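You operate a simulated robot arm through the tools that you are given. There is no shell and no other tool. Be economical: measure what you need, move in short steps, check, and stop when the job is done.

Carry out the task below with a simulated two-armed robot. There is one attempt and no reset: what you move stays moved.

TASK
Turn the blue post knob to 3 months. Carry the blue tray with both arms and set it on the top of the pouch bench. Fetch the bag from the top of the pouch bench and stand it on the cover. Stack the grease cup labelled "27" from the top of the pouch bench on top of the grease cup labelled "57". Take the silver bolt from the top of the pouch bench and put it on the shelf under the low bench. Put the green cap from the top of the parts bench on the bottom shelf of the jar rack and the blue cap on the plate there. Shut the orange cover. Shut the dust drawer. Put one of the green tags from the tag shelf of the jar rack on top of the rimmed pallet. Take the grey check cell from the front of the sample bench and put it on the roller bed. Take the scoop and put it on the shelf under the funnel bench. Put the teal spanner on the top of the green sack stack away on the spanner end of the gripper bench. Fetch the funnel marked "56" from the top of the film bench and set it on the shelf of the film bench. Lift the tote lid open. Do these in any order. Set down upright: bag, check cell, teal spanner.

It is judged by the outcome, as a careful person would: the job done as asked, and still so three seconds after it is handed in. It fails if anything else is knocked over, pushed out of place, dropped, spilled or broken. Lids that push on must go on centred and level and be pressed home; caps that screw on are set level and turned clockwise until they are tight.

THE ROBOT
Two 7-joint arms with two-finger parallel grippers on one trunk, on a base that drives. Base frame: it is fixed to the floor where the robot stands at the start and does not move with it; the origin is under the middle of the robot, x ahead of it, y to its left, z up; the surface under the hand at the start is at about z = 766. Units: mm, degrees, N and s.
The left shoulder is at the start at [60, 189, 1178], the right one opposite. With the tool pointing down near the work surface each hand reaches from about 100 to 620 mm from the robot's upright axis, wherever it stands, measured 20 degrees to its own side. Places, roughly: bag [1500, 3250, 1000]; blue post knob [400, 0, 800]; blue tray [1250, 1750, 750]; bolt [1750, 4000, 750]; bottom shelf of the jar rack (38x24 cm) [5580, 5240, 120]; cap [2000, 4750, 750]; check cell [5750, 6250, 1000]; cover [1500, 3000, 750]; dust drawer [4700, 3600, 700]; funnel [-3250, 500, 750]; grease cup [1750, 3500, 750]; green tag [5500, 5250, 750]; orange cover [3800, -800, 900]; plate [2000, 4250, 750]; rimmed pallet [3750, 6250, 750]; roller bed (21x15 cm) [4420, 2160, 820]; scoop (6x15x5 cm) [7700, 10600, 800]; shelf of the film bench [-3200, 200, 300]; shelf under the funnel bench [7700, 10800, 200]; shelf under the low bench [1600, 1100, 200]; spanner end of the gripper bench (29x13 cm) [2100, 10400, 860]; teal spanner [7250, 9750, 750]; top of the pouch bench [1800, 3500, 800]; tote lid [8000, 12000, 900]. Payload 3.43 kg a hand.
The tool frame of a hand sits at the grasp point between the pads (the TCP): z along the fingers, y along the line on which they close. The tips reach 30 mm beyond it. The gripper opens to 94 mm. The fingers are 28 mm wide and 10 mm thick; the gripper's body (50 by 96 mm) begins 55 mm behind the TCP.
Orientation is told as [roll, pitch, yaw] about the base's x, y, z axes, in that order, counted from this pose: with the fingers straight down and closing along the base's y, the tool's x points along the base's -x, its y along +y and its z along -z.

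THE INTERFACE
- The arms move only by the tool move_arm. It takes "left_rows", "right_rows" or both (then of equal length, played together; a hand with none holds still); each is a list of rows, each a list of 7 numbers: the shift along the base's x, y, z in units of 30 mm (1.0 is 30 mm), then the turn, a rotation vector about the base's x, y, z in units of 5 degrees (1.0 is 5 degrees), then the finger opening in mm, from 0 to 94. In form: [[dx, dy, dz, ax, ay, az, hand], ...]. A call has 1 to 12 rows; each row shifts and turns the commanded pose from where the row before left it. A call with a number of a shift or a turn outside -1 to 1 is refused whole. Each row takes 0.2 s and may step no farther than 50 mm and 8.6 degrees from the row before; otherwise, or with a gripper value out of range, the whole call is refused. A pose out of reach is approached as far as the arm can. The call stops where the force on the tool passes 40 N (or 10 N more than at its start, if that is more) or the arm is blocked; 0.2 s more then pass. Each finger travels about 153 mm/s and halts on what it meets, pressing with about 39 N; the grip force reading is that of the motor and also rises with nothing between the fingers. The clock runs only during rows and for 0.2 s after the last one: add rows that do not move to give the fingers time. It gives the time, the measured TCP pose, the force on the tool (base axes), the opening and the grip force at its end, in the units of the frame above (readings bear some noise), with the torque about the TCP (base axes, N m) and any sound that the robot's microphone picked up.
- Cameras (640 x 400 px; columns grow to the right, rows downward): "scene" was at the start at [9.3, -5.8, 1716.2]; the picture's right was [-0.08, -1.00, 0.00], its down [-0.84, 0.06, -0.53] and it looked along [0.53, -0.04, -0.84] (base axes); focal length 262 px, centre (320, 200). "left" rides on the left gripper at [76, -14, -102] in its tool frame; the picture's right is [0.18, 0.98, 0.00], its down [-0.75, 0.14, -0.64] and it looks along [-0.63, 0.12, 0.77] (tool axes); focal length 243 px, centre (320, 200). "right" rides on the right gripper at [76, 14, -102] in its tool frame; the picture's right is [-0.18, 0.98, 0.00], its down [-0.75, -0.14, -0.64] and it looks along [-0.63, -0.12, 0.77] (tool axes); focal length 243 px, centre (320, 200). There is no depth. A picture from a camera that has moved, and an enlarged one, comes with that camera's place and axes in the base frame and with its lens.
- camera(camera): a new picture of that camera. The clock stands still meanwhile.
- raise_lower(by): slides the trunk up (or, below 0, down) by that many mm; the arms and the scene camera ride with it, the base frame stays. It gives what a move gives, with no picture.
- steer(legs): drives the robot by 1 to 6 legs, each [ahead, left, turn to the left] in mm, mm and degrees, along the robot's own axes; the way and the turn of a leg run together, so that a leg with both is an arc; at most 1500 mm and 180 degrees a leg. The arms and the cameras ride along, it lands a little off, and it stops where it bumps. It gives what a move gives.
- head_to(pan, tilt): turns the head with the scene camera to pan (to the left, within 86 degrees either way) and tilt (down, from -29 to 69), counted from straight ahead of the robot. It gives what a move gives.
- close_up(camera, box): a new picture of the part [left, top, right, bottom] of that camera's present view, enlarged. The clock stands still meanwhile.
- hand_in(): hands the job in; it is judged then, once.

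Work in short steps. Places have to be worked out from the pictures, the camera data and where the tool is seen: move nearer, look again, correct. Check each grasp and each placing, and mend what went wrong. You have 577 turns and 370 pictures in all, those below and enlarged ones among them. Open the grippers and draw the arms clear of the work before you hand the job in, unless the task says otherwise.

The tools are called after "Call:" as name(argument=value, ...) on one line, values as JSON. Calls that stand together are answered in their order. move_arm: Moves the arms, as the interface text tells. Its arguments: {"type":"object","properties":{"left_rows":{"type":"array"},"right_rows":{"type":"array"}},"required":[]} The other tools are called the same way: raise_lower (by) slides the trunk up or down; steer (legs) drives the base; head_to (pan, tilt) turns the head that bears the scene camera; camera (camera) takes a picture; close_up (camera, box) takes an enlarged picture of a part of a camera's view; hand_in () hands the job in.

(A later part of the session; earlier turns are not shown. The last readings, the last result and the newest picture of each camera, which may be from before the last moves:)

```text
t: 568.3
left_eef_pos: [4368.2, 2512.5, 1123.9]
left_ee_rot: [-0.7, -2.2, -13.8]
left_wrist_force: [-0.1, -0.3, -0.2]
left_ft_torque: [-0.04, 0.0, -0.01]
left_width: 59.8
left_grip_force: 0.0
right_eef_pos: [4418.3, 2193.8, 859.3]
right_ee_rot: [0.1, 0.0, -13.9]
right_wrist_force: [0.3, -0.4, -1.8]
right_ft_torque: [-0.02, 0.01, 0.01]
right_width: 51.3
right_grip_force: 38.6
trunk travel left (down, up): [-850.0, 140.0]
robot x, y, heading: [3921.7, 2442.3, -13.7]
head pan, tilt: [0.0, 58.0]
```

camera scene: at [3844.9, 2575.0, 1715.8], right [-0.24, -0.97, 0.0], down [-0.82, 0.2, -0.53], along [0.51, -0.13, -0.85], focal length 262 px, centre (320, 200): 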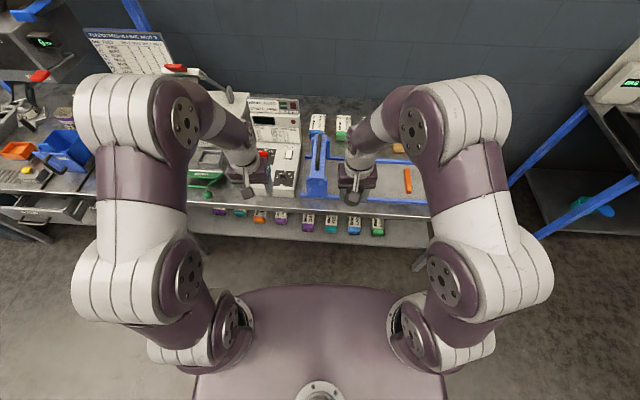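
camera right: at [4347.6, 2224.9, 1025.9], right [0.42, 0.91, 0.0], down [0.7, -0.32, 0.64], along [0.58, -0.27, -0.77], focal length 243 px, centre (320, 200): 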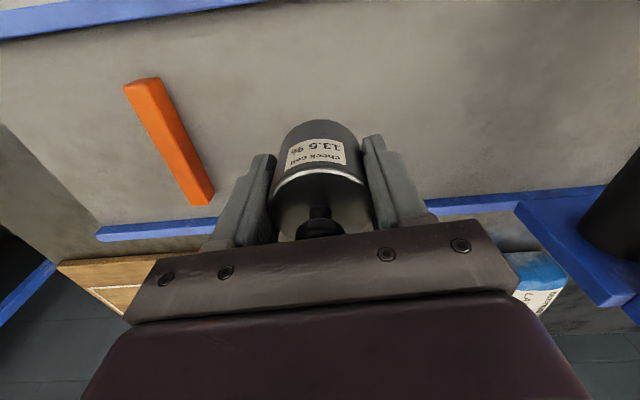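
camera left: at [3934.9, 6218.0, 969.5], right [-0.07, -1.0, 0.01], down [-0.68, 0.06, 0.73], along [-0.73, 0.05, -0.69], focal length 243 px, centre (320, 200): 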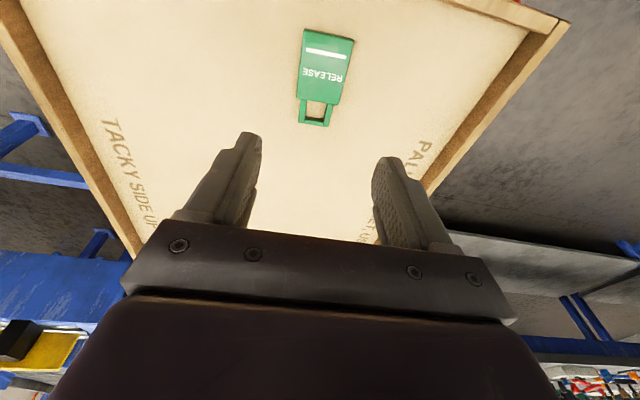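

Call:
move_arm(right_rows=[[0, 0, -0.12, 0, 0, 0, 40], [0, 0, -0.12, 0, 0, 0, 40], [0, 0, -0.12, 0, 0, 0, 40], [0, 0, -0.12, 0, 0, 0, 40], [0, 0, -0.12, 0, 0, 0, 40], [0, 0, -0.12, 0, 0, 0, 40], [0, 0, -0.12, 0, 0, 0, 40], [0, 0, -0.12, 0, 0, 0, 40], [0, 0, 0, 0, 0, 0, 40]])

```text
t: 569.9
left_eef_pos: [4364.7, 2512.3, 1125.5]
left_ee_rot: [-0.7, -2.5, -13.9]
left_wrist_force: [-0.1, 0.1, 0.7]
left_ft_torque: [0.02, -0.01, -0.01]
left_width: 60.1
left_grip_force: 0.0
right_eef_pos: [4420.4, 2192.9, 842.6]
right_ee_rot: [0.0, -0.5, -13.9]
right_wrist_force: [-7.9, 1.2, 20.1]
right_ft_torque: [-0.46, 0.66, -0.14]
right_width: 51.0
right_grip_force: 38.7
trunk travel left (down, up): [-850.0, 140.0]
robot x, y, heading: [3916.9, 2445.2, -14.0]
head pan, tilt: [0.0, 58.0]
stopped in row 7 (right hand): the force on the tool passed its limit at 50 N (the readings are from after the stop); the commanded pose is now the measured one
```

Contact. Release and rise.

Call:
move_arm(right_rows=[[0, 0, 0.08, 0, 0, 0, 56], [0, 0, 0, 0, 0, 0, 74], [0, 0, 0, 0, 0, 0, 74], [0, 0, 0.6, 0, 0, 0, 74], [0, 0, 0.9, 0, 0, 0, 74], [0, 0, 0.9, 0, 0, 0, 74], [0, 0, 0.9, 0, 0, 0, 74], [0, 0, 0.9, 0, 0, 0, 74], [0, 0, 0.9, 0, 0, 0, 74], [0, 0, 0.9, 0, 0, 0, 74]])

Call:
camera(camera="right")

```text
t: 572.1
left_eef_pos: [4367.2, 2512.8, 1124.2]
left_ee_rot: [-0.8, -2.2, -13.8]
left_wrist_force: [-0.3, -0.2, -0.6]
left_ft_torque: [0.03, -0.05, 0.01]
left_width: 60.0
left_grip_force: 0.1
right_eef_pos: [4417.5, 2192.2, 1024.6]
right_ee_rot: [0.1, -0.4, -13.9]
right_wrist_force: [0.2, 0.3, 0.1]
right_ft_torque: [-0.02, 0.01, 0.01]
right_width: 74.0
right_grip_force: 0.0
trunk travel left (down, up): [-850.0, 140.0]
robot x, y, heading: [3922.5, 2446.1, -13.7]
head pan, tilt: [0.0, 58.0]
```

```text
191 pictures are left
camera right: at [4348.0, 2224.9, 1124.5], right [0.42, 0.91, 0.0], down [0.69, -0.32, 0.65], along [0.59, -0.27, -0.76], focal length 243 px, centre (320, 200)
```

right: 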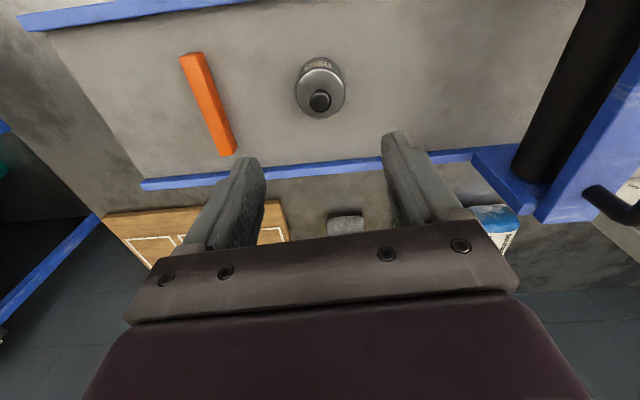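

Check cell stands on the bed. Retract and go back to the drawer; this time push on the outside of its handle with vertical closed fingers.

Call:
move_arm(right_rows=[[0, 0, 0.8, 0, 0, 0, 30], [-0.8, 0.2, 0.8, 0, 0, 0, 0], [-0.9, 0.22, 0.8, 0, 0, 0, 0], [-0.9, 0.22, 0.5, 0, 0, 0, 0], [-0.9, 0.22, 0, 0, 0, 0, 0], [-0.9, 0.22, 0, 0, 0, 0, 0], [-0.9, 0.22, 0, 0, 0, 0, 0], [-0.9, 0.22, 0, 0, 0, 0, 0]])

Call:
steer(legs=[[-60, 1474, 0]])

Call:
head_to(pan=-10, tilt=50)

Call:
camera(camera="scene")

```text
t: 573.9
left_eef_pos: [4365.6, 2511.9, 1123.7]
left_ee_rot: [-0.6, -2.3, -13.9]
left_wrist_force: [0.0, 0.3, 0.6]
left_ft_torque: [-0.01, 0.01, 0.02]
left_width: 60.0
left_grip_force: 0.0
right_eef_pos: [4232.1, 2236.9, 1111.9]
right_ee_rot: [0.1, -0.5, -13.9]
right_wrist_force: [-0.4, 1.1, 0.2]
right_ft_torque: [-0.01, 0.0, 0.03]
right_width: 0.0
right_grip_force: 33.0
trunk travel left (down, up): [-850.0, 140.0]
robot x, y, heading: [3915.4, 2444.1, -14.1]
head pan, tilt: [0.0, 58.0]
```

```text
t: 581.0
left_eef_pos: [4669.3, 3894.4, 1123.4]
left_ee_rot: [-0.7, -2.2, -15.3]
left_wrist_force: [0.3, 0.3, -0.4]
left_ft_torque: [0.0, 0.0, -0.04]
left_width: 59.9
left_grip_force: 0.1
right_eef_pos: [4529.0, 3621.7, 1110.4]
right_ee_rot: [0.1, -0.6, -15.2]
right_wrist_force: [-0.7, -0.1, 0.0]
right_ft_torque: [0.03, -0.01, 0.0]
right_width: 0.0
right_grip_force: 33.4
trunk travel left (down, up): [-850.0, 140.0]
robot x, y, heading: [4223.0, 3833.4, -15.4]
head pan, tilt: [0.0, 58.0]
```

```text
t: 581.7
left_eef_pos: [4669.3, 3894.5, 1124.0]
left_ee_rot: [-0.7, -2.3, -15.3]
left_wrist_force: [-0.1, 0.2, 0.4]
left_ft_torque: [0.0, 0.0, -0.02]
left_width: 60.2
left_grip_force: 0.0
right_eef_pos: [4530.2, 3622.3, 1110.6]
right_ee_rot: [0.1, -0.5, -15.3]
right_wrist_force: [-0.1, -0.1, -0.7]
right_ft_torque: [-0.02, -0.01, 0.02]
right_width: 0.0
right_grip_force: 32.6
trunk travel left (down, up): [-850.0, 140.0]
robot x, y, heading: [4217.7, 3835.7, -15.4]
head pan, tilt: [-10.0, 50.0]
```

```text
190 pictures are left
camera scene: at [4232.3, 3818.7, 1726.0], right [-0.43, -0.9, 0.0], down [-0.69, 0.33, -0.64], along [0.58, -0.27, -0.77], focal length 262 px, centre (320, 200)
```

scene: 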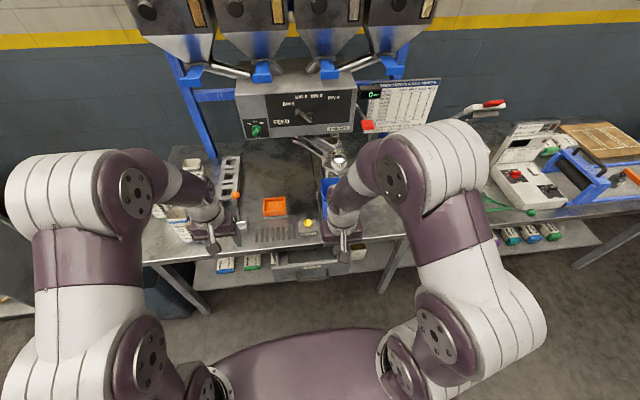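

Call:
close_up(camera="scene", box=[200, 200, 400, 320])

```text
3.20 times, centred on (300, 260) of scene
camera zoom: at [4232.3, 3818.7, 1726.0], right [-0.43, -0.9, 0.0], down [-0.69, 0.33, -0.64], along [0.58, -0.27, -0.77], focal length 839 px, centre (384, 8)
```

zoom: 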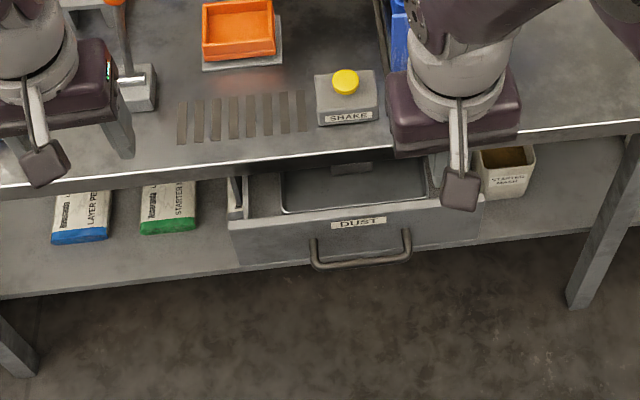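

Drawer is ~60 mm out; handle bar ≈ (4636,3664,703). Retract the left hand, lower the trunk, and position the right hand in front of the handle.

Call:
move_arm(left_rows=[[-0.9, 0.25, 0, 0, 0, 0, 60], [-0.9, 0.25, 0, 0, 0, 0, 60], [-0.9, 0.25, 0, 0, 0, 0, 60], [-0.9, 0.25, 0, 0, 0, 0, 60], [-0.9, 0.25, 0, 0, 0, 0, 60], [-0.9, 0.25, 0, 0, 0, 0, 60]], right_rows=[[0.1, 0.4, 0, 0, 0, 0, 0], [0.1, 0.4, 0, 0, 0, 0, 0], [0.1, 0.4, 0, 0, 0, 0, 0], [0.1, 0.4, 0, 0, 0, 0, 0], [0.1, 0.4, 0, 0, 0, 0, 0], [0.1, 0.3, 0, 0, 0, 0, 0]])

Call:
raise_lower(by=-300)

Call:
move_arm(right_rows=[[0, 0, -0.9, 0, 0, 0, 0], [0, 0, -0.9, 0, 0, 0, 0], [0, 0, -0.9, 0, 0, 0, 0], [0, 0, -0.6, 0, 0, 0, 0]])

Call:
camera(camera="right")

Call:
camera(camera="scene")

```text
t: 583.1
left_eef_pos: [4506.5, 3940.3, 1124.7]
left_ee_rot: [-0.7, -2.3, -15.3]
left_wrist_force: [-0.7, 0.0, 0.1]
left_ft_torque: [0.02, 0.0, -0.02]
left_width: 59.8
left_grip_force: 0.1
right_eef_pos: [4545.9, 3692.1, 1110.8]
right_ee_rot: [0.0, -0.5, -15.4]
right_wrist_force: [-0.7, -0.8, -0.5]
right_ft_torque: [-0.06, 0.01, -0.02]
right_width: 0.3
right_grip_force: 33.4
trunk travel left (down, up): [-850.0, 140.0]
robot x, y, heading: [4220.8, 3837.6, -15.2]
head pan, tilt: [-10.0, 50.0]
```

```text
t: 586.1
left_eef_pos: [4506.8, 3940.0, 825.1]
left_ee_rot: [-0.8, -2.2, -15.3]
left_wrist_force: [-0.6, -0.1, 0.1]
left_ft_torque: [0.01, 0.02, 0.03]
left_width: 59.9
left_grip_force: 0.0
right_eef_pos: [4545.8, 3691.7, 810.3]
right_ee_rot: [0.1, -0.4, -15.3]
right_wrist_force: [-0.2, 0.0, -0.2]
right_ft_torque: [-0.03, 0.0, 0.02]
right_width: 0.0
right_grip_force: 33.0
trunk travel left (down, up): [-550.0, 440.0]
robot x, y, heading: [4216.1, 3835.4, -15.2]
head pan, tilt: [-10.0, 50.0]
```

```text
t: 587.1
left_eef_pos: [4507.5, 3939.4, 824.6]
left_ee_rot: [-0.7, -2.2, -15.3]
left_wrist_force: [-0.6, 0.2, 0.7]
left_ft_torque: [-0.03, 0.0, 0.02]
left_width: 60.1
left_grip_force: 0.0
right_eef_pos: [4545.8, 3691.7, 711.1]
right_ee_rot: [0.1, -0.5, -15.3]
right_wrist_force: [0.6, 0.2, 0.8]
right_ft_torque: [0.0, 0.01, -0.04]
right_width: 0.0
right_grip_force: 32.9
trunk travel left (down, up): [-550.0, 440.0]
robot x, y, heading: [4222.0, 3837.9, -15.3]
head pan, tilt: [-10.0, 50.0]
```

```text
188 pictures are left
camera right: at [4476.9, 3724.6, 813.5], right [0.44, 0.9, 0.0], down [0.68, -0.34, 0.65], along [0.58, -0.28, -0.76], focal length 243 px, centre (320, 200)
```

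right: 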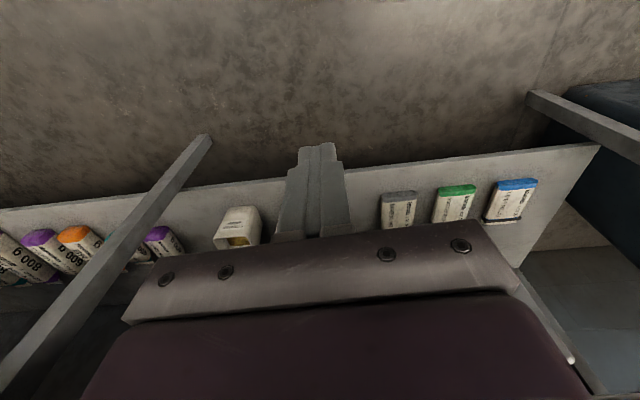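

```text
187 pictures are left
camera scene: at [4232.3, 3818.4, 1426.1], right [-0.43, -0.9, 0.0], down [-0.69, 0.33, -0.64], along [0.58, -0.27, -0.77], focal length 262 px, centre (320, 200)
```

scene: 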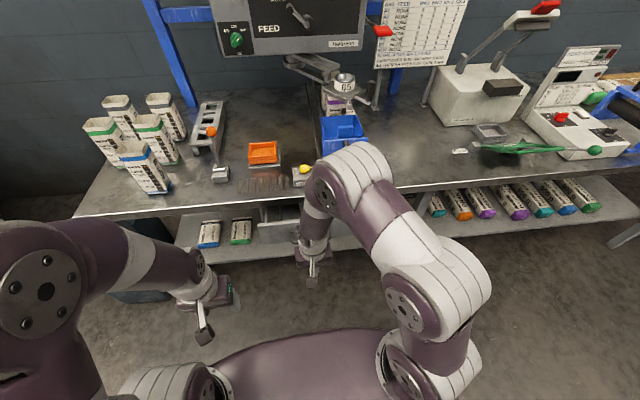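

Aligned in front of the handle. Push forward.

Call:
move_arm(right_rows=[[0.8, -0.22, 0, 0, 0, 0, 0], [0.8, -0.22, 0, 0, 0, 0, 0], [0.5, -0.138, 0, 0, 0, 0, 0], [0.5, -0.138, 0, 0, 0, 0, 0], [0.5, -0.138, 0, 0, 0, 0, 0], [0.5, -0.138, 0, 0, 0, 0, 0], [0.5, -0.138, 0, 0, 0, 0, 0], [0.5, -0.138, 0, 0, 0, 0, 0], [0.5, -0.138, 0, 0, 0, 0, 0], [0.5, -0.138, 0, 0, 0, 0, 0]])

Call:
close_up(camera="scene", box=[200, 150, 400, 300])

```text
t: 589.0
left_eef_pos: [4504.0, 3941.2, 826.8]
left_ee_rot: [-0.8, -2.4, -15.2]
left_wrist_force: [0.1, 0.8, 0.7]
left_ft_torque: [0.02, 0.03, 0.0]
left_width: 60.1
left_grip_force: 0.0
right_eef_pos: [4673.0, 3654.8, 709.8]
right_ee_rot: [-0.3, 0.7, -15.2]
right_wrist_force: [-18.2, 7.1, 20.0]
right_ft_torque: [-0.3, -0.18, -0.16]
right_width: 0.4
right_grip_force: 33.0
trunk travel left (down, up): [-550.0, 440.0]
robot x, y, heading: [4219.3, 3839.6, -15.7]
head pan, tilt: [-10.0, 50.0]
stopped in row 9 (right hand): the force on the tool passed its limit at 47 N (the readings are from after the stop); the commanded pose is now the measured one
```

```text
2.67 times, centred on (300, 225) of scene
camera zoom: at [4229.1, 3819.8, 1426.6], right [-0.43, -0.9, 0.0], down [-0.69, 0.33, -0.64], along [0.58, -0.27, -0.76], focal length 699 px, centre (373, 133)
```

zoom: 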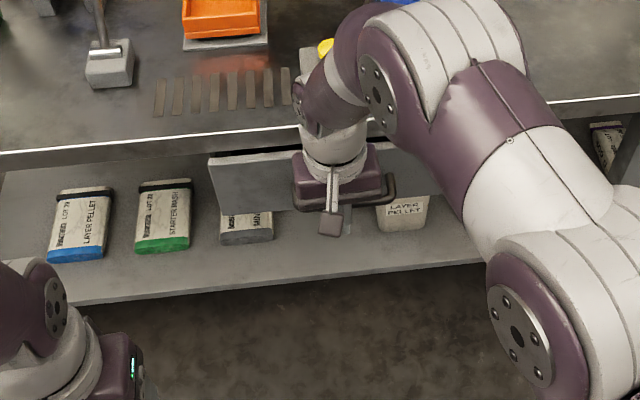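

Near the end. Push a bit more to confirm, then withdraw straight back and look.

Call:
move_arm(right_rows=[[0.2, -0.05, 0, 0, 0, 0, 0], [0.2, -0.05, 0, 0, 0, 0, 0], [0.2, -0.05, 0, 0, 0, 0, 0], [0.2, -0.05, 0, 0, 0, 0, 0]])

Call:
move_arm(right_rows=[[-0.5, 0.138, 0, 0, 0, 0, 0], [-0.8, 0.22, 0, 0, 0, 0, 0], [-0.8, 0.22, 0, 0, 0, 0, 0], [-0.8, 0.22, 0, 0, 0, 0, 0], [-0.8, 0.22, 0, 0, 0, 0, 0]])

Call:
camera(camera="right")

Call:
close_up(camera="scene", box=[200, 150, 400, 300])

```text
t: 589.4
left_eef_pos: [4502.5, 3942.2, 826.1]
left_ee_rot: [-0.6, -2.5, -15.2]
left_wrist_force: [-0.1, 0.0, 0.7]
left_ft_torque: [-0.02, -0.01, -0.03]
left_width: 60.1
left_grip_force: 0.0
right_eef_pos: [4674.1, 3655.7, 709.0]
right_ee_rot: [-0.4, 1.3, -15.2]
right_wrist_force: [-18.4, 4.6, 23.7]
right_ft_torque: [-0.38, -0.24, -0.23]
right_width: 0.2
right_grip_force: 32.9
trunk travel left (down, up): [-550.0, 440.0]
robot x, y, heading: [4218.3, 3835.5, -15.1]
head pan, tilt: [-10.0, 50.0]
stopped in row 2 (right hand): the force on the tool passed its limit at 44 N (the readings are from after the stop); the commanded pose is now the measured one
```

```text
t: 590.6
left_eef_pos: [4506.1, 3940.6, 825.2]
left_ee_rot: [-0.8, -2.3, -15.2]
left_wrist_force: [-0.5, 0.2, 0.0]
left_ft_torque: [-0.02, -0.03, -0.01]
left_width: 60.0
left_grip_force: 0.1
right_eef_pos: [4566.4, 3686.8, 707.2]
right_ee_rot: [-0.4, 1.5, -15.3]
right_wrist_force: [-0.6, 0.0, 0.0]
right_ft_torque: [0.01, -0.01, 0.01]
right_width: 0.1
right_grip_force: 32.8
trunk travel left (down, up): [-550.0, 440.0]
robot x, y, heading: [4219.9, 3838.6, -15.3]
head pan, tilt: [-10.0, 50.0]
```

```text
185 pictures are left
camera right: at [4499.9, 3720.6, 811.5], right [0.44, 0.9, -0.01], down [0.71, -0.34, 0.62], along [0.56, -0.28, -0.78], focal length 243 px, centre (320, 200)
```

right: 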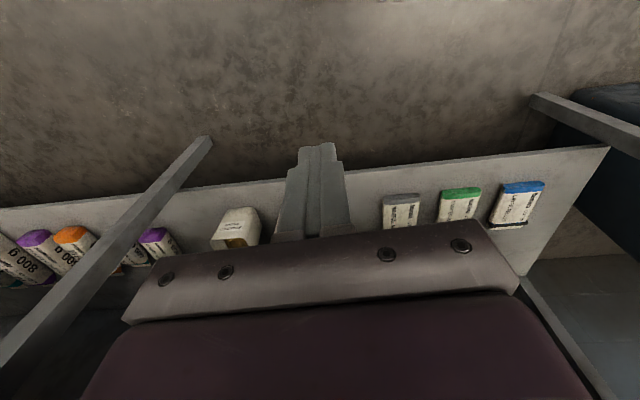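

```text
2.67 times, centred on (300, 225) of scene
camera zoom: at [4231.3, 3818.9, 1426.0], right [-0.43, -0.9, 0.0], down [-0.69, 0.33, -0.64], along [0.58, -0.27, -0.77], focal length 699 px, centre (373, 133)
```

zoom: 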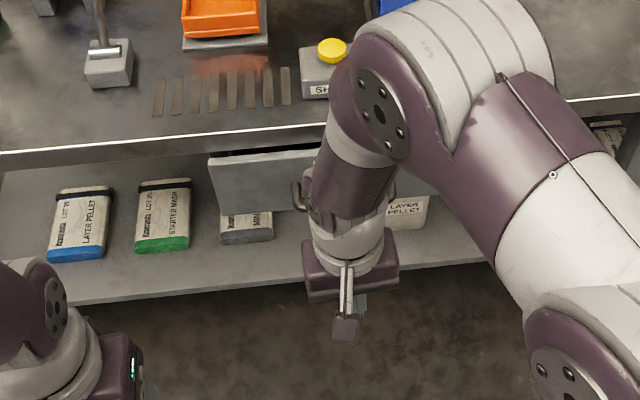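

The drawer stays shut after withdrawing. Back off, raise, and take one verifying look.

Call:
steer(legs=[[-350, 0, 0]])

Call:
raise_lower(by=300)

Call:
move_arm(right_rows=[[0, -0.5, 1, 0, 0, 0, 30], [0, -0.8, 1, 0, 0, 0, 60], [0, -0.8, 1, 0, 0, 0, 60], [0, -0.8, 0.8, 0, 0, 0, 60]])

Call:
close_up(camera="scene", box=[180, 120, 420, 320])

```text
t: 592.9
left_eef_pos: [4162.6, 4034.7, 825.9]
left_ee_rot: [-0.7, -2.3, -15.4]
left_wrist_force: [-0.5, -0.2, 0.5]
left_ft_torque: [-0.04, 0.01, -0.01]
left_width: 59.9
left_grip_force: 0.1
right_eef_pos: [4221.9, 3780.7, 708.0]
right_ee_rot: [-0.4, 1.4, -15.5]
right_wrist_force: [-0.6, -0.1, 0.3]
right_ft_torque: [0.01, -0.03, 0.03]
right_width: 0.0
right_grip_force: 33.0
trunk travel left (down, up): [-550.0, 440.0]
robot x, y, heading: [3877.7, 3925.7, -15.1]
head pan, tilt: [-10.0, 50.0]
```

```text
t: 595.9
left_eef_pos: [4162.7, 4034.5, 1125.3]
left_ee_rot: [-0.7, -2.3, -15.3]
left_wrist_force: [0.0, -0.2, 0.0]
left_ft_torque: [0.03, 0.01, -0.01]
left_width: 60.1
left_grip_force: 0.1
right_eef_pos: [4223.9, 3780.3, 1008.4]
right_ee_rot: [-0.4, 1.6, -15.4]
right_wrist_force: [0.3, -0.1, 0.6]
right_ft_torque: [0.0, 0.0, -0.02]
right_width: 0.0
right_grip_force: 33.2
trunk travel left (down, up): [-850.0, 140.0]
robot x, y, heading: [3875.9, 3929.9, -15.2]
head pan, tilt: [-10.0, 50.0]
```

```text
t: 596.9
left_eef_pos: [4163.3, 4033.6, 1125.5]
left_ee_rot: [-0.6, -2.3, -15.3]
left_wrist_force: [0.7, 0.3, -0.6]
left_ft_torque: [0.03, 0.0, 0.0]
left_width: 59.8
left_grip_force: 0.1
right_eef_pos: [4223.0, 3694.7, 1122.8]
right_ee_rot: [-0.2, 1.4, -15.4]
right_wrist_force: [-0.7, -0.4, 0.1]
right_ft_torque: [0.06, -0.03, 0.0]
right_width: 59.8
right_grip_force: 0.1
trunk travel left (down, up): [-850.0, 140.0]
robot x, y, heading: [3877.1, 3933.1, -15.5]
head pan, tilt: [-10.0, 50.0]
```

```text
2.00 times, centred on (300, 220) of scene
camera zoom: at [3887.4, 3911.6, 1726.0], right [-0.43, -0.9, 0.0], down [-0.69, 0.33, -0.64], along [0.58, -0.27, -0.77], focal length 524 px, centre (360, 160)
```

zoom: 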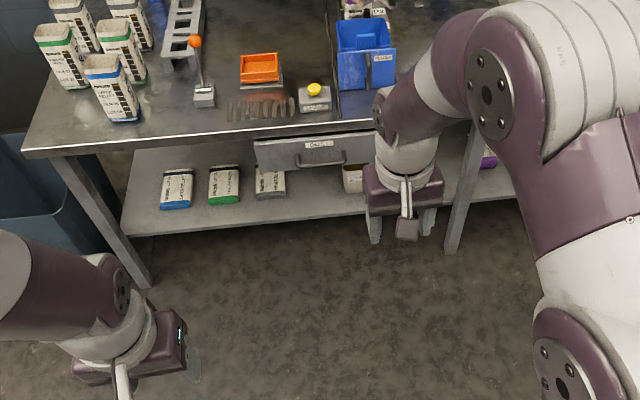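

Drawer is shut. Next the orange cover near [3800,-800]; drive along the aisle.

Call:
steer(legs=[[0, -1000, 0], [0, -1000, 0], [150, -1300, 0], [100, -1200, 0]])

Call:
head_to(pan=0, tilt=25)

Call:
camera(camera="scene")

```text
t: 618.8
left_eef_pos: [3028.9, -369.3, 1124.6]
left_ee_rot: [-0.8, -2.3, -18.7]
left_wrist_force: [0.5, -0.2, 0.2]
left_ft_torque: [0.02, 0.02, -0.02]
left_width: 60.0
left_grip_force: 0.2
right_eef_pos: [3069.3, -710.0, 1122.0]
right_ee_rot: [-0.5, 1.4, -18.7]
right_wrist_force: [0.4, -0.3, -0.5]
right_ft_torque: [0.01, 0.01, 0.01]
right_width: 59.6
right_grip_force: 0.0
trunk travel left (down, up): [-850.0, 140.0]
robot x, y, heading: [2736.8, -456.9, -18.8]
head pan, tilt: [-10.0, 50.0]
```

```text
t: 619.7
left_eef_pos: [3029.3, -367.5, 1125.8]
left_ee_rot: [-0.8, -2.3, -18.7]
left_wrist_force: [-0.4, 0.2, -0.3]
left_ft_torque: [-0.03, 0.0, -0.03]
left_width: 60.0
left_grip_force: 0.1
right_eef_pos: [3069.3, -710.1, 1122.5]
right_ee_rot: [-0.4, 1.5, -18.6]
right_wrist_force: [-0.4, 0.2, 0.0]
right_ft_torque: [-0.01, 0.01, -0.01]
right_width: 60.2
right_grip_force: 0.1
trunk travel left (down, up): [-850.0, 140.0]
robot x, y, heading: [2739.2, -453.6, -18.6]
head pan, tilt: [0.0, 25.0]
```

```text
182 pictures are left
camera scene: at [2767.2, -466.5, 1763.5], right [-0.32, -0.95, 0.0], down [-0.4, 0.14, -0.91], along [0.86, -0.29, -0.42], focal length 262 px, centre (320, 200)
```

scene: 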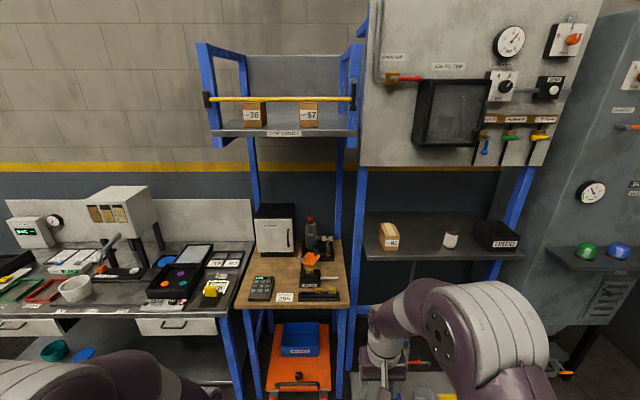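

Call:
close_up(camera="scene", box=[240, 190, 360, 310])

```text
3.33 times, centred on (300, 250) of scene
camera zoom: at [2767.2, -466.5, 1763.5], right [-0.32, -0.95, 0.0], down [-0.4, 0.14, -0.91], along [0.86, -0.29, -0.42], focal length 874 px, centre (387, 33)
```

zoom: 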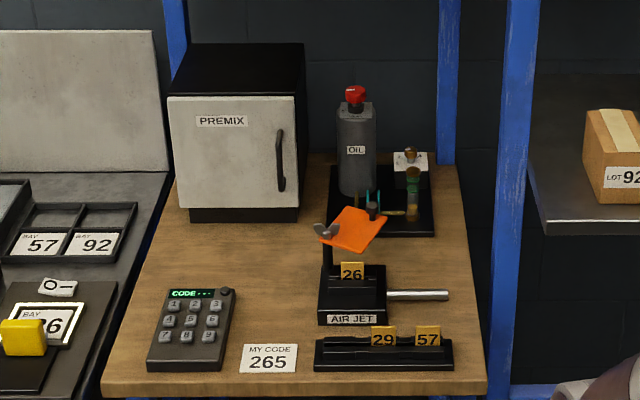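

The cover is the orange swing plate on the AIR JET device. Tuck the right hand and approach for a closer look.

Call:
move_arm(right_rows=[[-0.85, 0.5, 0, 0, 0, 0, 30], [-0.85, 0.7, 0, 0, 0, 0, 30], [-0.85, 0.7, 0, 0, 0, 0, 30]])

Call:
steer(legs=[[540, 0, 0]])

Call:
head_to(pan=0, tilt=45)

Call:
camera(camera="scene")

Call:
camera(camera="right")

```text
t: 620.5
left_eef_pos: [3027.3, -368.4, 1125.4]
left_ee_rot: [-0.7, -2.3, -18.6]
left_wrist_force: [0.2, -0.2, 0.3]
left_ft_torque: [-0.02, 0.0, 0.01]
left_width: 60.0
left_grip_force: 0.2
right_eef_pos: [2991.3, -654.3, 1126.3]
right_ee_rot: [-0.4, 1.3, -18.8]
right_wrist_force: [-0.8, 0.4, 0.4]
right_ft_torque: [0.02, -0.03, 0.03]
right_width: 30.1
right_grip_force: 0.0
trunk travel left (down, up): [-850.0, 140.0]
robot x, y, heading: [2739.2, -455.9, -18.8]
head pan, tilt: [0.0, 25.0]
```

```text
t: 623.6
left_eef_pos: [3547.3, -533.8, 1125.3]
left_ee_rot: [-0.8, -2.4, -17.6]
left_wrist_force: [0.0, 0.2, 0.5]
left_ft_torque: [-0.01, 0.0, -0.04]
left_width: 59.8
left_grip_force: 0.1
right_eef_pos: [3516.1, -819.4, 1124.0]
right_ee_rot: [-0.4, 1.5, -17.6]
right_wrist_force: [-0.2, 0.1, 0.2]
right_ft_torque: [-0.04, 0.03, 0.0]
right_width: 30.1
right_grip_force: 0.1
trunk travel left (down, up): [-850.0, 140.0]
robot x, y, heading: [3259.4, -624.8, -17.7]
head pan, tilt: [0.0, 25.0]
```

```text
t: 624.5
left_eef_pos: [3548.8, -532.7, 1125.5]
left_ee_rot: [-0.7, -2.3, -17.6]
left_wrist_force: [0.6, 0.1, -0.4]
left_ft_torque: [-0.02, 0.02, -0.01]
left_width: 59.7
left_grip_force: 0.0
right_eef_pos: [3516.1, -820.5, 1124.7]
right_ee_rot: [-0.4, 1.5, -17.5]
right_wrist_force: [0.7, 0.5, 0.0]
right_ft_torque: [-0.01, 0.01, 0.0]
right_width: 29.9
right_grip_force: 0.1
trunk travel left (down, up): [-850.0, 140.0]
robot x, y, heading: [3257.1, -626.8, -17.5]
head pan, tilt: [0.0, 45.0]
```

```text
180 pictures are left
camera scene: at [3279.0, -633.4, 1733.0], right [-0.3, -0.95, 0.0], down [-0.67, 0.21, -0.71], along [0.67, -0.21, -0.71], focal length 262 px, centre (320, 200)
```

scene: 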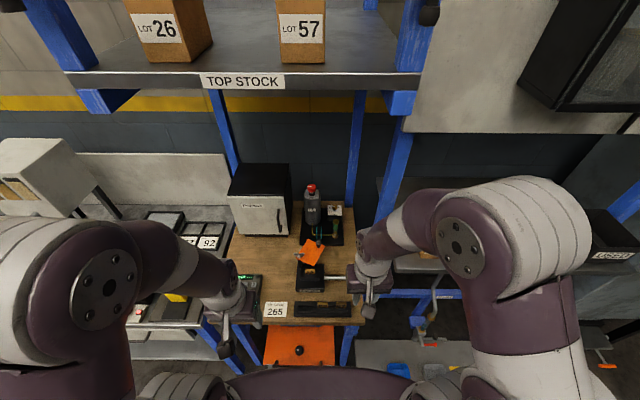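

```text
179 pictures are left
camera right: at [3452.3, -784.1, 1229.0], right [0.47, 0.88, -0.01], down [0.69, -0.36, 0.62], along [0.55, -0.3, -0.78], focal length 243 px, centre (320, 200)
```

right: 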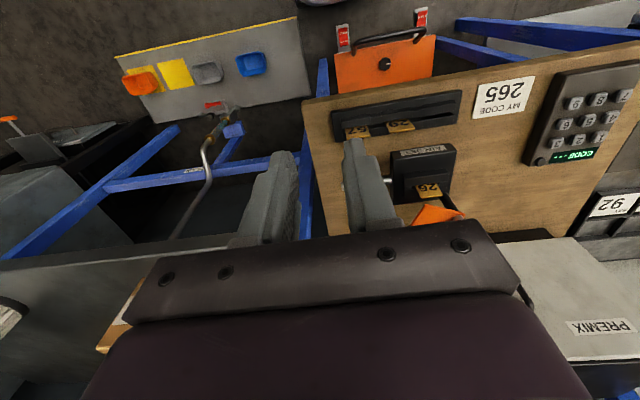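

Call:
close_up(camera="scene", box=[270, 215, 370, 320])

Call:
close_up(camera="right", box=[320, 60, 520, 260])

```text
3.81 times, centred on (320, 268) of scene
camera zoom: at [3279.0, -633.4, 1733.0], right [-0.3, -0.95, 0.0], down [-0.67, 0.21, -0.71], along [0.67, -0.21, -0.71], focal length 999 px, centre (320, -57)
```

zoom: 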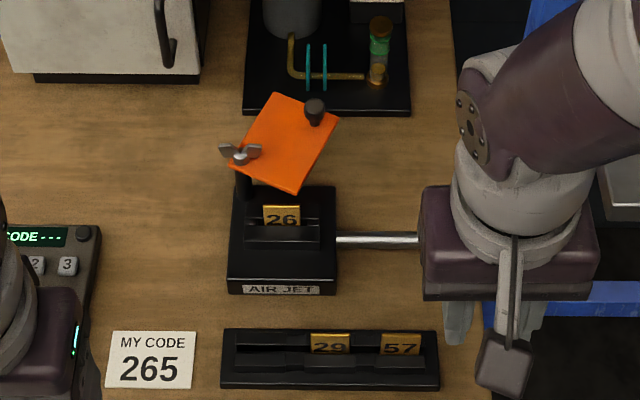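

```text
2.00 times, centred on (420, 160) of right
camera zoom: at [3452.3, -784.1, 1229.0], right [0.47, 0.88, -0.01], down [0.69, -0.36, 0.62], along [0.55, -0.3, -0.78], focal length 485 px, centre (120, 280)
```

zoom: 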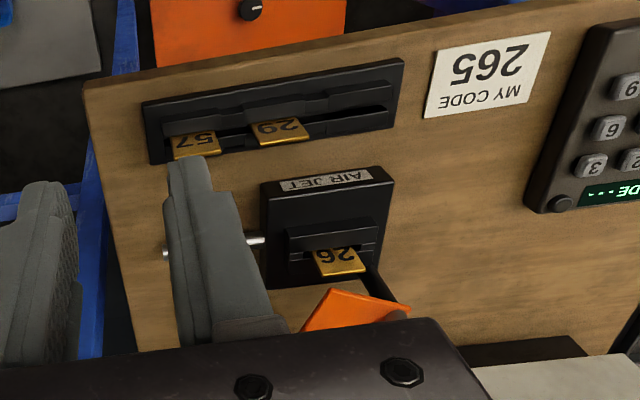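

Triangulated: knob ≈ (3802,-792,967), pivot post ≈ (3770,-713). I'll take the knob with the left hand and swing it forward about the pivot. Move above the knob.

Call:
move_arm(left_rows=[[0.84, -0.86, -0.1, 0, 0, 0, 40], [0.84, -0.86, -0.1, 0, 0, 0, 40], [0.84, -0.86, -0.1, 0, 0, 0, 40], [0.84, -0.86, -0.1, 0, 0, 0, 40], [0.84, -0.86, -0.1, 0, 0.4, 0, 40], [0.84, -0.86, -0.1, 0, 0, 0, 40], [0.84, -0.86, -0.1, 0, 0, 0, 40], [0.84, -0.86, -0.1, 0, 0, 0, 40], [0.84, -0.86, -0.1, 0, 0, 0, 40], [0.84, -0.86, -0.1, 0, 0, 0, 40], [0, 0, 0, 0, 0, 0, 40]])

Call:
camera(camera="left")

Call:
camera(camera="scene")

```text
t: 626.9
left_eef_pos: [3796.1, -788.5, 1094.2]
left_ee_rot: [-1.3, -0.4, -17.6]
left_wrist_force: [0.0, 0.2, -0.5]
left_ft_torque: [-0.02, -0.03, 0.01]
left_width: 40.1
left_grip_force: 0.0
left hand out of reach, approached as far as the arm can: row 10
right_eef_pos: [3516.2, -819.6, 1125.7]
right_ee_rot: [-0.4, 1.5, -17.6]
right_wrist_force: [0.7, -0.3, 0.4]
right_ft_torque: [0.03, 0.0, 0.01]
right_width: 30.0
right_grip_force: 0.0
trunk travel left (down, up): [-850.0, 140.0]
robot x, y, heading: [3257.3, -630.5, -17.5]
head pan, tilt: [0.0, 45.0]
```

```text
176 pictures are left
camera left: at [3717.9, -776.9, 1194.8], right [0.12, 0.99, -0.02], down [0.76, -0.08, 0.64], along [0.64, -0.1, -0.77], focal length 243 px, centre (320, 200)
```

left: 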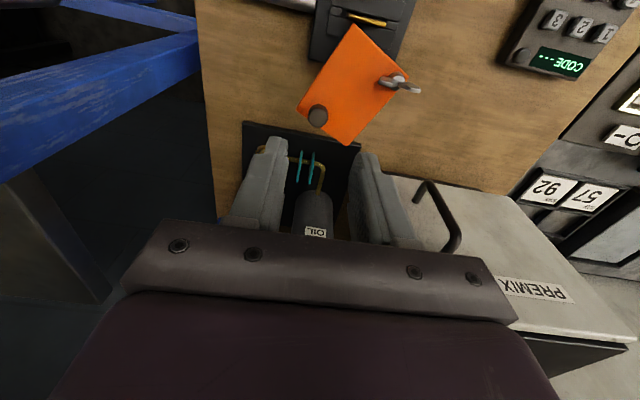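

```text
175 pictures are left
camera scene: at [3277.7, -632.5, 1733.0], right [-0.3, -0.95, 0.0], down [-0.67, 0.21, -0.71], along [0.67, -0.21, -0.71], focal length 262 px, centre (320, 200)
```

scene: 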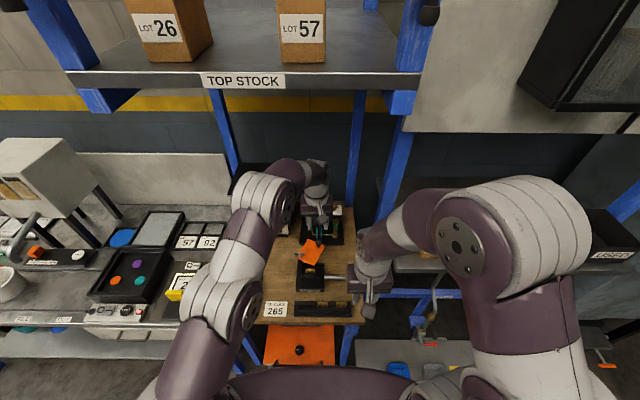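

Drive 40 mm closer, then lower onto the knob.

Call:
steer(legs=[[40, 0, 0]])

Call:
move_arm(left_rows=[[-0.5, 0.2, -0.5, 0, 0, 0, 40], [-0.5, 0.1, -0.7, 0, 0, 0, 40], [0, 0, -0.7, 0, 0, 0, 40], [0, 0, 0, 0, 0, 0, 40]])

Call:
camera(camera="left")

```text
t: 627.7
left_eef_pos: [3809.8, -798.2, 1092.6]
left_ee_rot: [-1.3, -0.3, -18.3]
left_wrist_force: [-0.6, 0.4, 0.6]
left_ft_torque: [0.02, 0.02, -0.02]
left_width: 40.0
left_grip_force: 0.1
right_eef_pos: [3529.6, -825.1, 1124.6]
right_ee_rot: [-0.4, 1.4, -18.4]
right_wrist_force: [0.2, -1.0, -0.9]
right_ft_torque: [0.03, 0.02, -0.03]
right_width: 29.9
right_grip_force: 0.2
trunk travel left (down, up): [-850.0, 140.0]
robot x, y, heading: [3272.1, -624.6, -18.3]
head pan, tilt: [0.0, 45.0]
stopped in leg 1: the robot was blocked; the commanded pose is now the measured one
```

```text
t: 628.7
left_eef_pos: [3775.9, -788.6, 1036.0]
left_ee_rot: [-1.2, -0.4, -18.3]
left_wrist_force: [0.0, -0.1, -0.3]
left_ft_torque: [-0.01, -0.01, 0.01]
left_width: 39.9
left_grip_force: 0.0
right_eef_pos: [3528.2, -824.4, 1124.8]
right_ee_rot: [-0.4, 1.4, -18.4]
right_wrist_force: [0.4, -0.3, -0.5]
right_ft_torque: [0.02, -0.03, -0.05]
right_width: 30.0
right_grip_force: 0.0
trunk travel left (down, up): [-850.0, 140.0]
robot x, y, heading: [3271.9, -628.2, -18.3]
head pan, tilt: [0.0, 45.0]
```

```text
174 pictures are left
camera left: at [3699.0, -775.9, 1137.0], right [0.13, 0.99, -0.02], down [0.76, -0.09, 0.64], along [0.64, -0.1, -0.76], focal length 243 px, centre (320, 200)
```

left: 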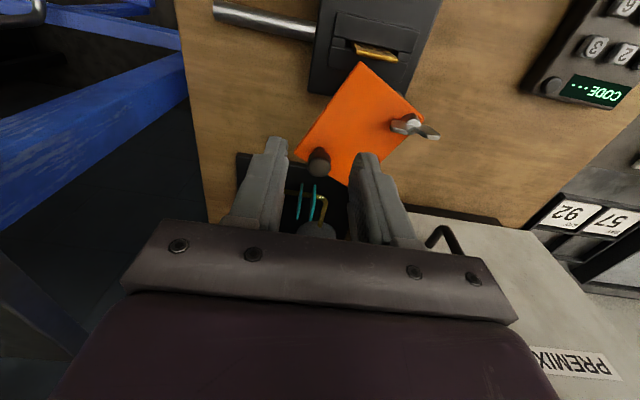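

Knob ≈ (3806,-794,956). Move over it and lower, then close.

Call:
move_arm(left_rows=[[0.5, -0.08, 0, 0, 0, 0, 40], [0.5, -0.08, -0.5, 0, 0, 0, 40], [0, 0, -0.7, 0, 0, 0, 40], [0, 0, -0.6, 0, 0, 0, 40], [0, 0, 0, 0, 0, 0, 40]])

Call:
camera(camera="left")

```text
t: 629.9
left_eef_pos: [3806.3, -792.8, 983.1]
left_ee_rot: [-1.3, -0.3, -18.3]
left_wrist_force: [0.1, 0.7, -0.2]
left_ft_torque: [-0.02, -0.01, 0.04]
left_width: 39.9
left_grip_force: 0.0
right_eef_pos: [3527.2, -824.0, 1124.6]
right_ee_rot: [-0.4, 1.5, -18.3]
right_wrist_force: [-0.4, 0.4, -0.1]
right_ft_torque: [0.01, 0.02, 0.02]
right_width: 30.1
right_grip_force: 0.1
trunk travel left (down, up): [-850.0, 140.0]
robot x, y, heading: [3275.9, -627.2, -18.4]
head pan, tilt: [0.0, 45.0]
```

```text
173 pictures are left
camera left: at [3729.6, -780.7, 1084.1], right [0.13, 0.99, -0.02], down [0.76, -0.09, 0.64], along [0.64, -0.1, -0.77], focal length 243 px, centre (320, 200)
```

left: 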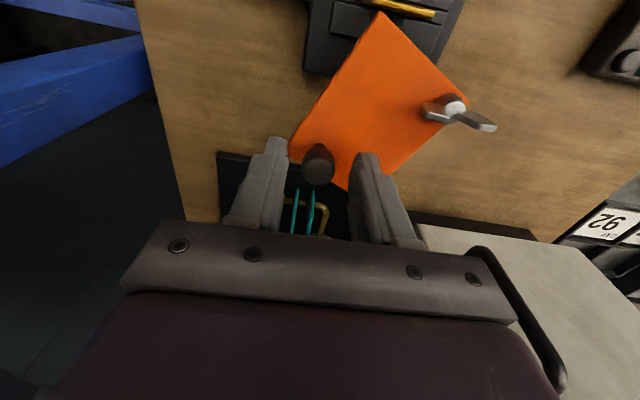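

Lower 12 mm and close on the knob.

Call:
move_arm(left_rows=[[0.08, -0.05, -0.4, 0, 0, 0, 40], [0, 0, 0, 0, 0, 0, 8], [0, 0, 0, 0, 0, 0, 8], [0, 0, 0, 0, 0, 0, 8]])

Call:
camera(camera="left")

```text
t: 630.9
left_eef_pos: [3809.0, -794.7, 971.5]
left_ee_rot: [-1.2, -0.6, -18.3]
left_wrist_force: [2.4, -1.6, 11.7]
left_ft_torque: [-0.04, -0.04, -0.07]
left_width: 19.2
left_grip_force: 44.8
right_eef_pos: [3527.8, -825.2, 1126.3]
right_ee_rot: [-0.4, 1.4, -18.4]
right_wrist_force: [-0.3, 0.3, -0.7]
right_ft_torque: [0.0, 0.02, -0.02]
right_width: 30.0
right_grip_force: 0.0
trunk travel left (down, up): [-850.0, 140.0]
robot x, y, heading: [3272.5, -629.5, -18.4]
head pan, tilt: [0.0, 45.0]
```

```text
172 pictures are left
camera left: at [3732.0, -782.7, 1073.0], right [0.13, 0.99, -0.02], down [0.76, -0.09, 0.65], along [0.64, -0.11, -0.76], focal length 243 px, centre (320, 200)
```

left: 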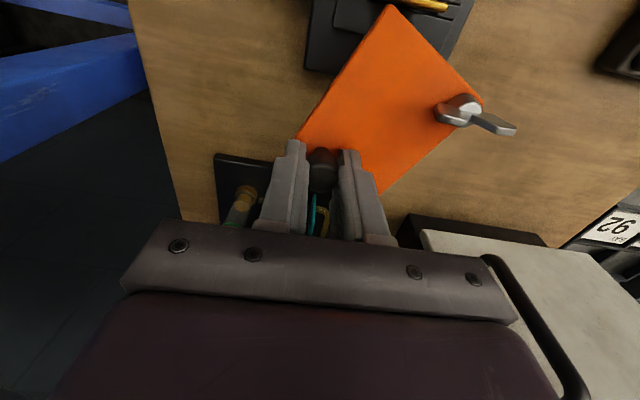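

Knob gripped. Swing it along the arc (clockwise), rotating the hand with it.

Call:
move_arm(left_rows=[[-0.203, -0.07, 0.05, 0, 0, -1, 8], [-0.203, -0.07, 0, 0, 0, -1, 8], [-0.212, -0.033, 0, 0, 0, -1, 8], [-0.212, -0.033, 0, 0, 0, -1, 8], [-0.213, 0.003, 0, 0, 0, -1, 8], [-0.213, 0.003, 0, 0, 0, -1, 8], [-0.208, 0.04, 0, 0, 0, -1, 8], [-0.208, 0.04, 0, 0, 0, -1, 8]])

Call:
camera(camera="left")

Call:
close_up(camera="scene", box=[270, 200, 370, 320])

```text
t: 632.7
left_eef_pos: [3760.6, -792.5, 972.1]
left_ee_rot: [-1.6, -0.3, -58.5]
left_wrist_force: [21.1, 18.3, 6.0]
left_ft_torque: [-0.24, -0.74, -0.32]
left_width: 19.2
left_grip_force: 44.8
right_eef_pos: [3530.1, -821.7, 1125.5]
right_ee_rot: [-0.6, 1.5, -18.3]
right_wrist_force: [0.1, -0.8, 0.1]
right_ft_torque: [-0.02, 0.0, 0.0]
right_width: 29.9
right_grip_force: 0.0
trunk travel left (down, up): [-850.0, 140.0]
robot x, y, heading: [3268.4, -624.2, -18.3]
head pan, tilt: [0.0, 45.0]
```

```text
171 pictures are left
camera left: at [3710.9, -734.5, 1073.3], right [0.74, 0.67, -0.03], down [0.53, -0.56, 0.64], along [0.42, -0.49, -0.77], focal length 243 px, centre (320, 200)
```

left: 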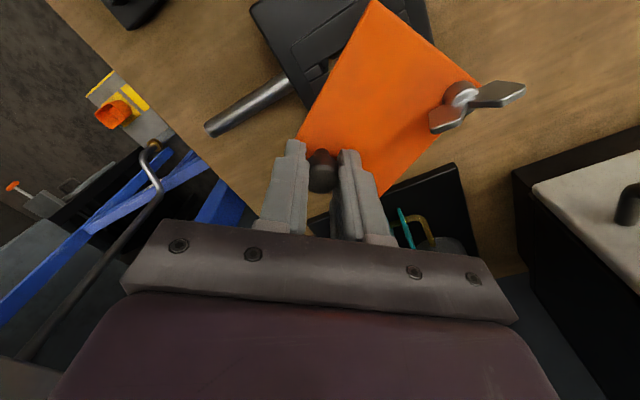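

```text
3.33 times, centred on (320, 260) of scene
camera zoom: at [3297.0, -629.6, 1732.9], right [-0.31, -0.95, 0.0], down [-0.67, 0.22, -0.71], along [0.67, -0.22, -0.71], focal length 874 px, centre (320, 0)
```

zoom: 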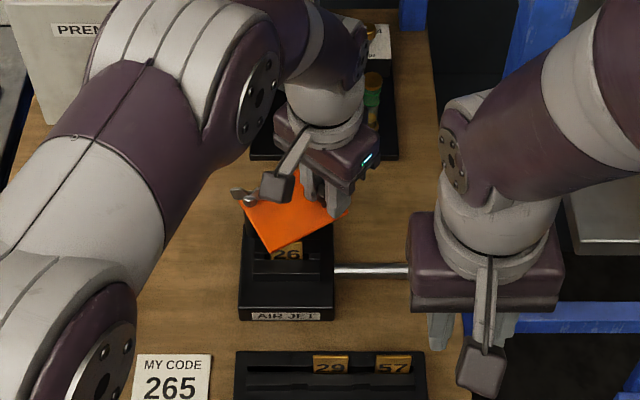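

Works; the true pivot is ≈ (3788,-727), r≈71. Continue the arc with a corrected radius.

Call:
move_arm(left_rows=[[-0.18, 0.19, 0, 0, 0, -1, 8], [-0.18, 0.19, 0, 0, 0, -1, 8], [-0.163, 0.125, 0, 0, 0, -1, 8], [-0.163, 0.125, 0, 0, 0, -1, 8], [-0.138, 0.153, 0, 0, 0, -1, 8]])

Call:
camera(camera="left")

Call:
close_up(camera="scene", box=[270, 200, 370, 320])

```text
t: 633.9
left_eef_pos: [3733.7, -776.6, 971.1]
left_ee_rot: [-1.4, -0.2, -83.5]
left_wrist_force: [9.4, -13.4, 0.0]
left_ft_torque: [-0.63, -0.54, -0.41]
left_width: 19.0
left_grip_force: 45.1
right_eef_pos: [3529.0, -827.2, 1124.0]
right_ee_rot: [-0.3, 1.6, -18.5]
right_wrist_force: [0.8, 0.4, 0.1]
right_ft_torque: [-0.01, -0.03, 0.0]
right_width: 30.0
right_grip_force: 0.2
trunk travel left (down, up): [-850.0, 140.0]
robot x, y, heading: [3270.9, -627.8, -18.3]
head pan, tilt: [0.0, 45.0]
```

```text
169 pictures are left
camera left: at [3713.4, -702.1, 1073.4], right [0.96, 0.29, -0.03], down [0.24, -0.73, 0.64], along [0.17, -0.62, -0.77], focal length 243 px, centre (320, 200)
```

left: 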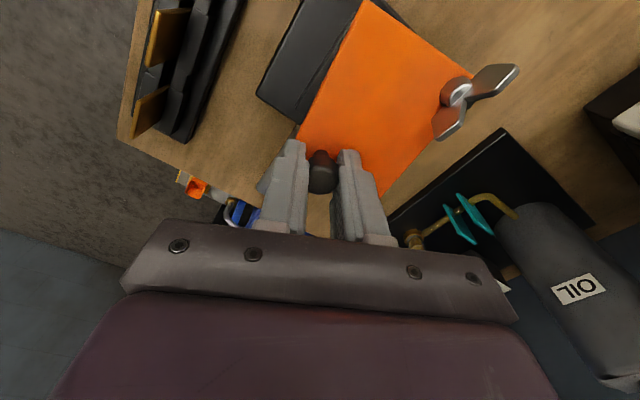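

```text
3.33 times, centred on (320, 260) of scene
camera zoom: at [3294.8, -638.5, 1732.9], right [-0.32, -0.95, 0.0], down [-0.67, 0.22, -0.71], along [0.67, -0.22, -0.71], focal length 874 px, centre (320, 0)
```

zoom: 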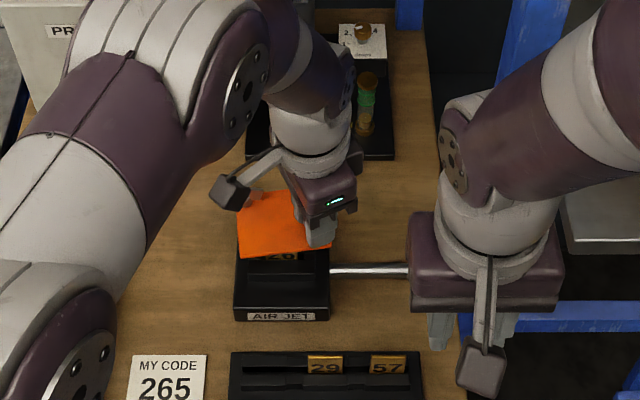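

Almost aligned. Continue until a stop is felt.

Call:
move_arm(left_rows=[[-0.13, 0.155, 0, 0, 0, -1, 8], [-0.12, 0.165, 0, 0, 0, -1, 8], [-0.11, 0.175, 0, 0, 0, -1, 8], [-0.1, 0.18, 0, 0, 0, -1, 8]])

Call:
close_up(camera="scene", box=[270, 200, 370, 320])

```text
t: 634.9
left_eef_pos: [3727.7, -765.3, 972.4]
left_ee_rot: [-0.6, -0.7, -101.4]
left_wrist_force: [3.2, -27.7, -19.7]
left_ft_torque: [-0.35, -0.05, 0.01]
left_width: 19.6
left_grip_force: 44.9
right_eef_pos: [3529.7, -827.8, 1123.9]
right_ee_rot: [-0.3, 1.6, -18.6]
right_wrist_force: [-0.8, -0.2, 0.5]
right_ft_torque: [-0.05, -0.01, 0.0]
right_width: 30.1
right_grip_force: 0.0
trunk travel left (down, up): [-850.0, 140.0]
robot x, y, heading: [3270.3, -631.0, -18.5]
head pan, tilt: [0.0, 45.0]
stopped in row 4 (left hand): the force on the tool passed its limit at 42 N (the readings are from after the stop); the commanded pose is now the measured one
```

```text
3.33 times, centred on (320, 260) of scene
camera zoom: at [3295.6, -639.0, 1732.4], right [-0.32, -0.95, 0.0], down [-0.67, 0.23, -0.71], along [0.67, -0.22, -0.71], focal length 874 px, centre (320, 0)
```

zoom: 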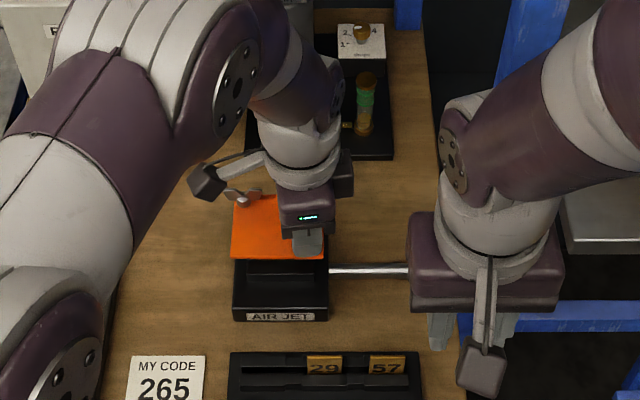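

The cover now sits square over the block and hit its stop. Release and rise.

Call:
move_arm(left_rows=[[0, 0, 0, 0, 0, 0, 40], [0, 0, 0, 0, 0, 0, 45], [0, 0, 0.8, 0, 0, 0, 45], [0, 0, 0.9, 0, 0, 0, 45], [0, 0, 0.9, 0, 0, 0, 45], [0, 0, 0.9, 0, 0, 0, 45], [-0.3, 0.3, 0.7, 0, 0, 1, 45], [-0.8, 0.8, 0, 0, 0, 1, 45], [-0.8, 0.8, 0, 0, 0, 1, 45], [-0.8, 0.8, 0, 0, 0, 1, 45], [-0.8, 0.8, 0, 0, 0, 1, 45], [-0.8, 0.5, 0, 0, 0, 1, 45]])

Call:
close_up(camera="scene", box=[270, 200, 370, 320])

```text
t: 637.5
left_eef_pos: [3594.3, -642.4, 1097.6]
left_ee_rot: [-0.7, -0.8, -71.1]
left_wrist_force: [1.1, -0.5, -0.1]
left_ft_torque: [0.01, -0.02, 0.03]
left_width: 45.0
left_grip_force: 0.0
right_eef_pos: [3526.9, -825.6, 1124.8]
right_ee_rot: [-0.4, 1.4, -18.4]
right_wrist_force: [0.1, 0.2, -0.2]
right_ft_torque: [-0.02, -0.01, -0.04]
right_width: 29.8
right_grip_force: 0.1
trunk travel left (down, up): [-850.0, 140.0]
robot x, y, heading: [3272.3, -630.0, -18.4]
head pan, tilt: [0.0, 45.0]
```

```text
3.33 times, centred on (320, 260) of scene
camera zoom: at [3291.4, -634.5, 1733.0], right [-0.32, -0.95, 0.0], down [-0.67, 0.22, -0.71], along [0.67, -0.22, -0.71], focal length 874 px, centre (320, 0)
```

zoom: 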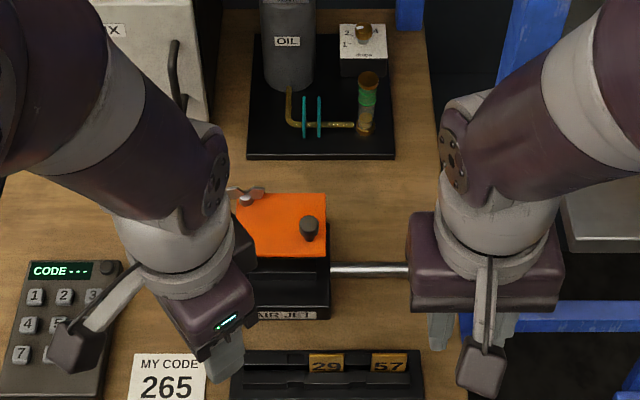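

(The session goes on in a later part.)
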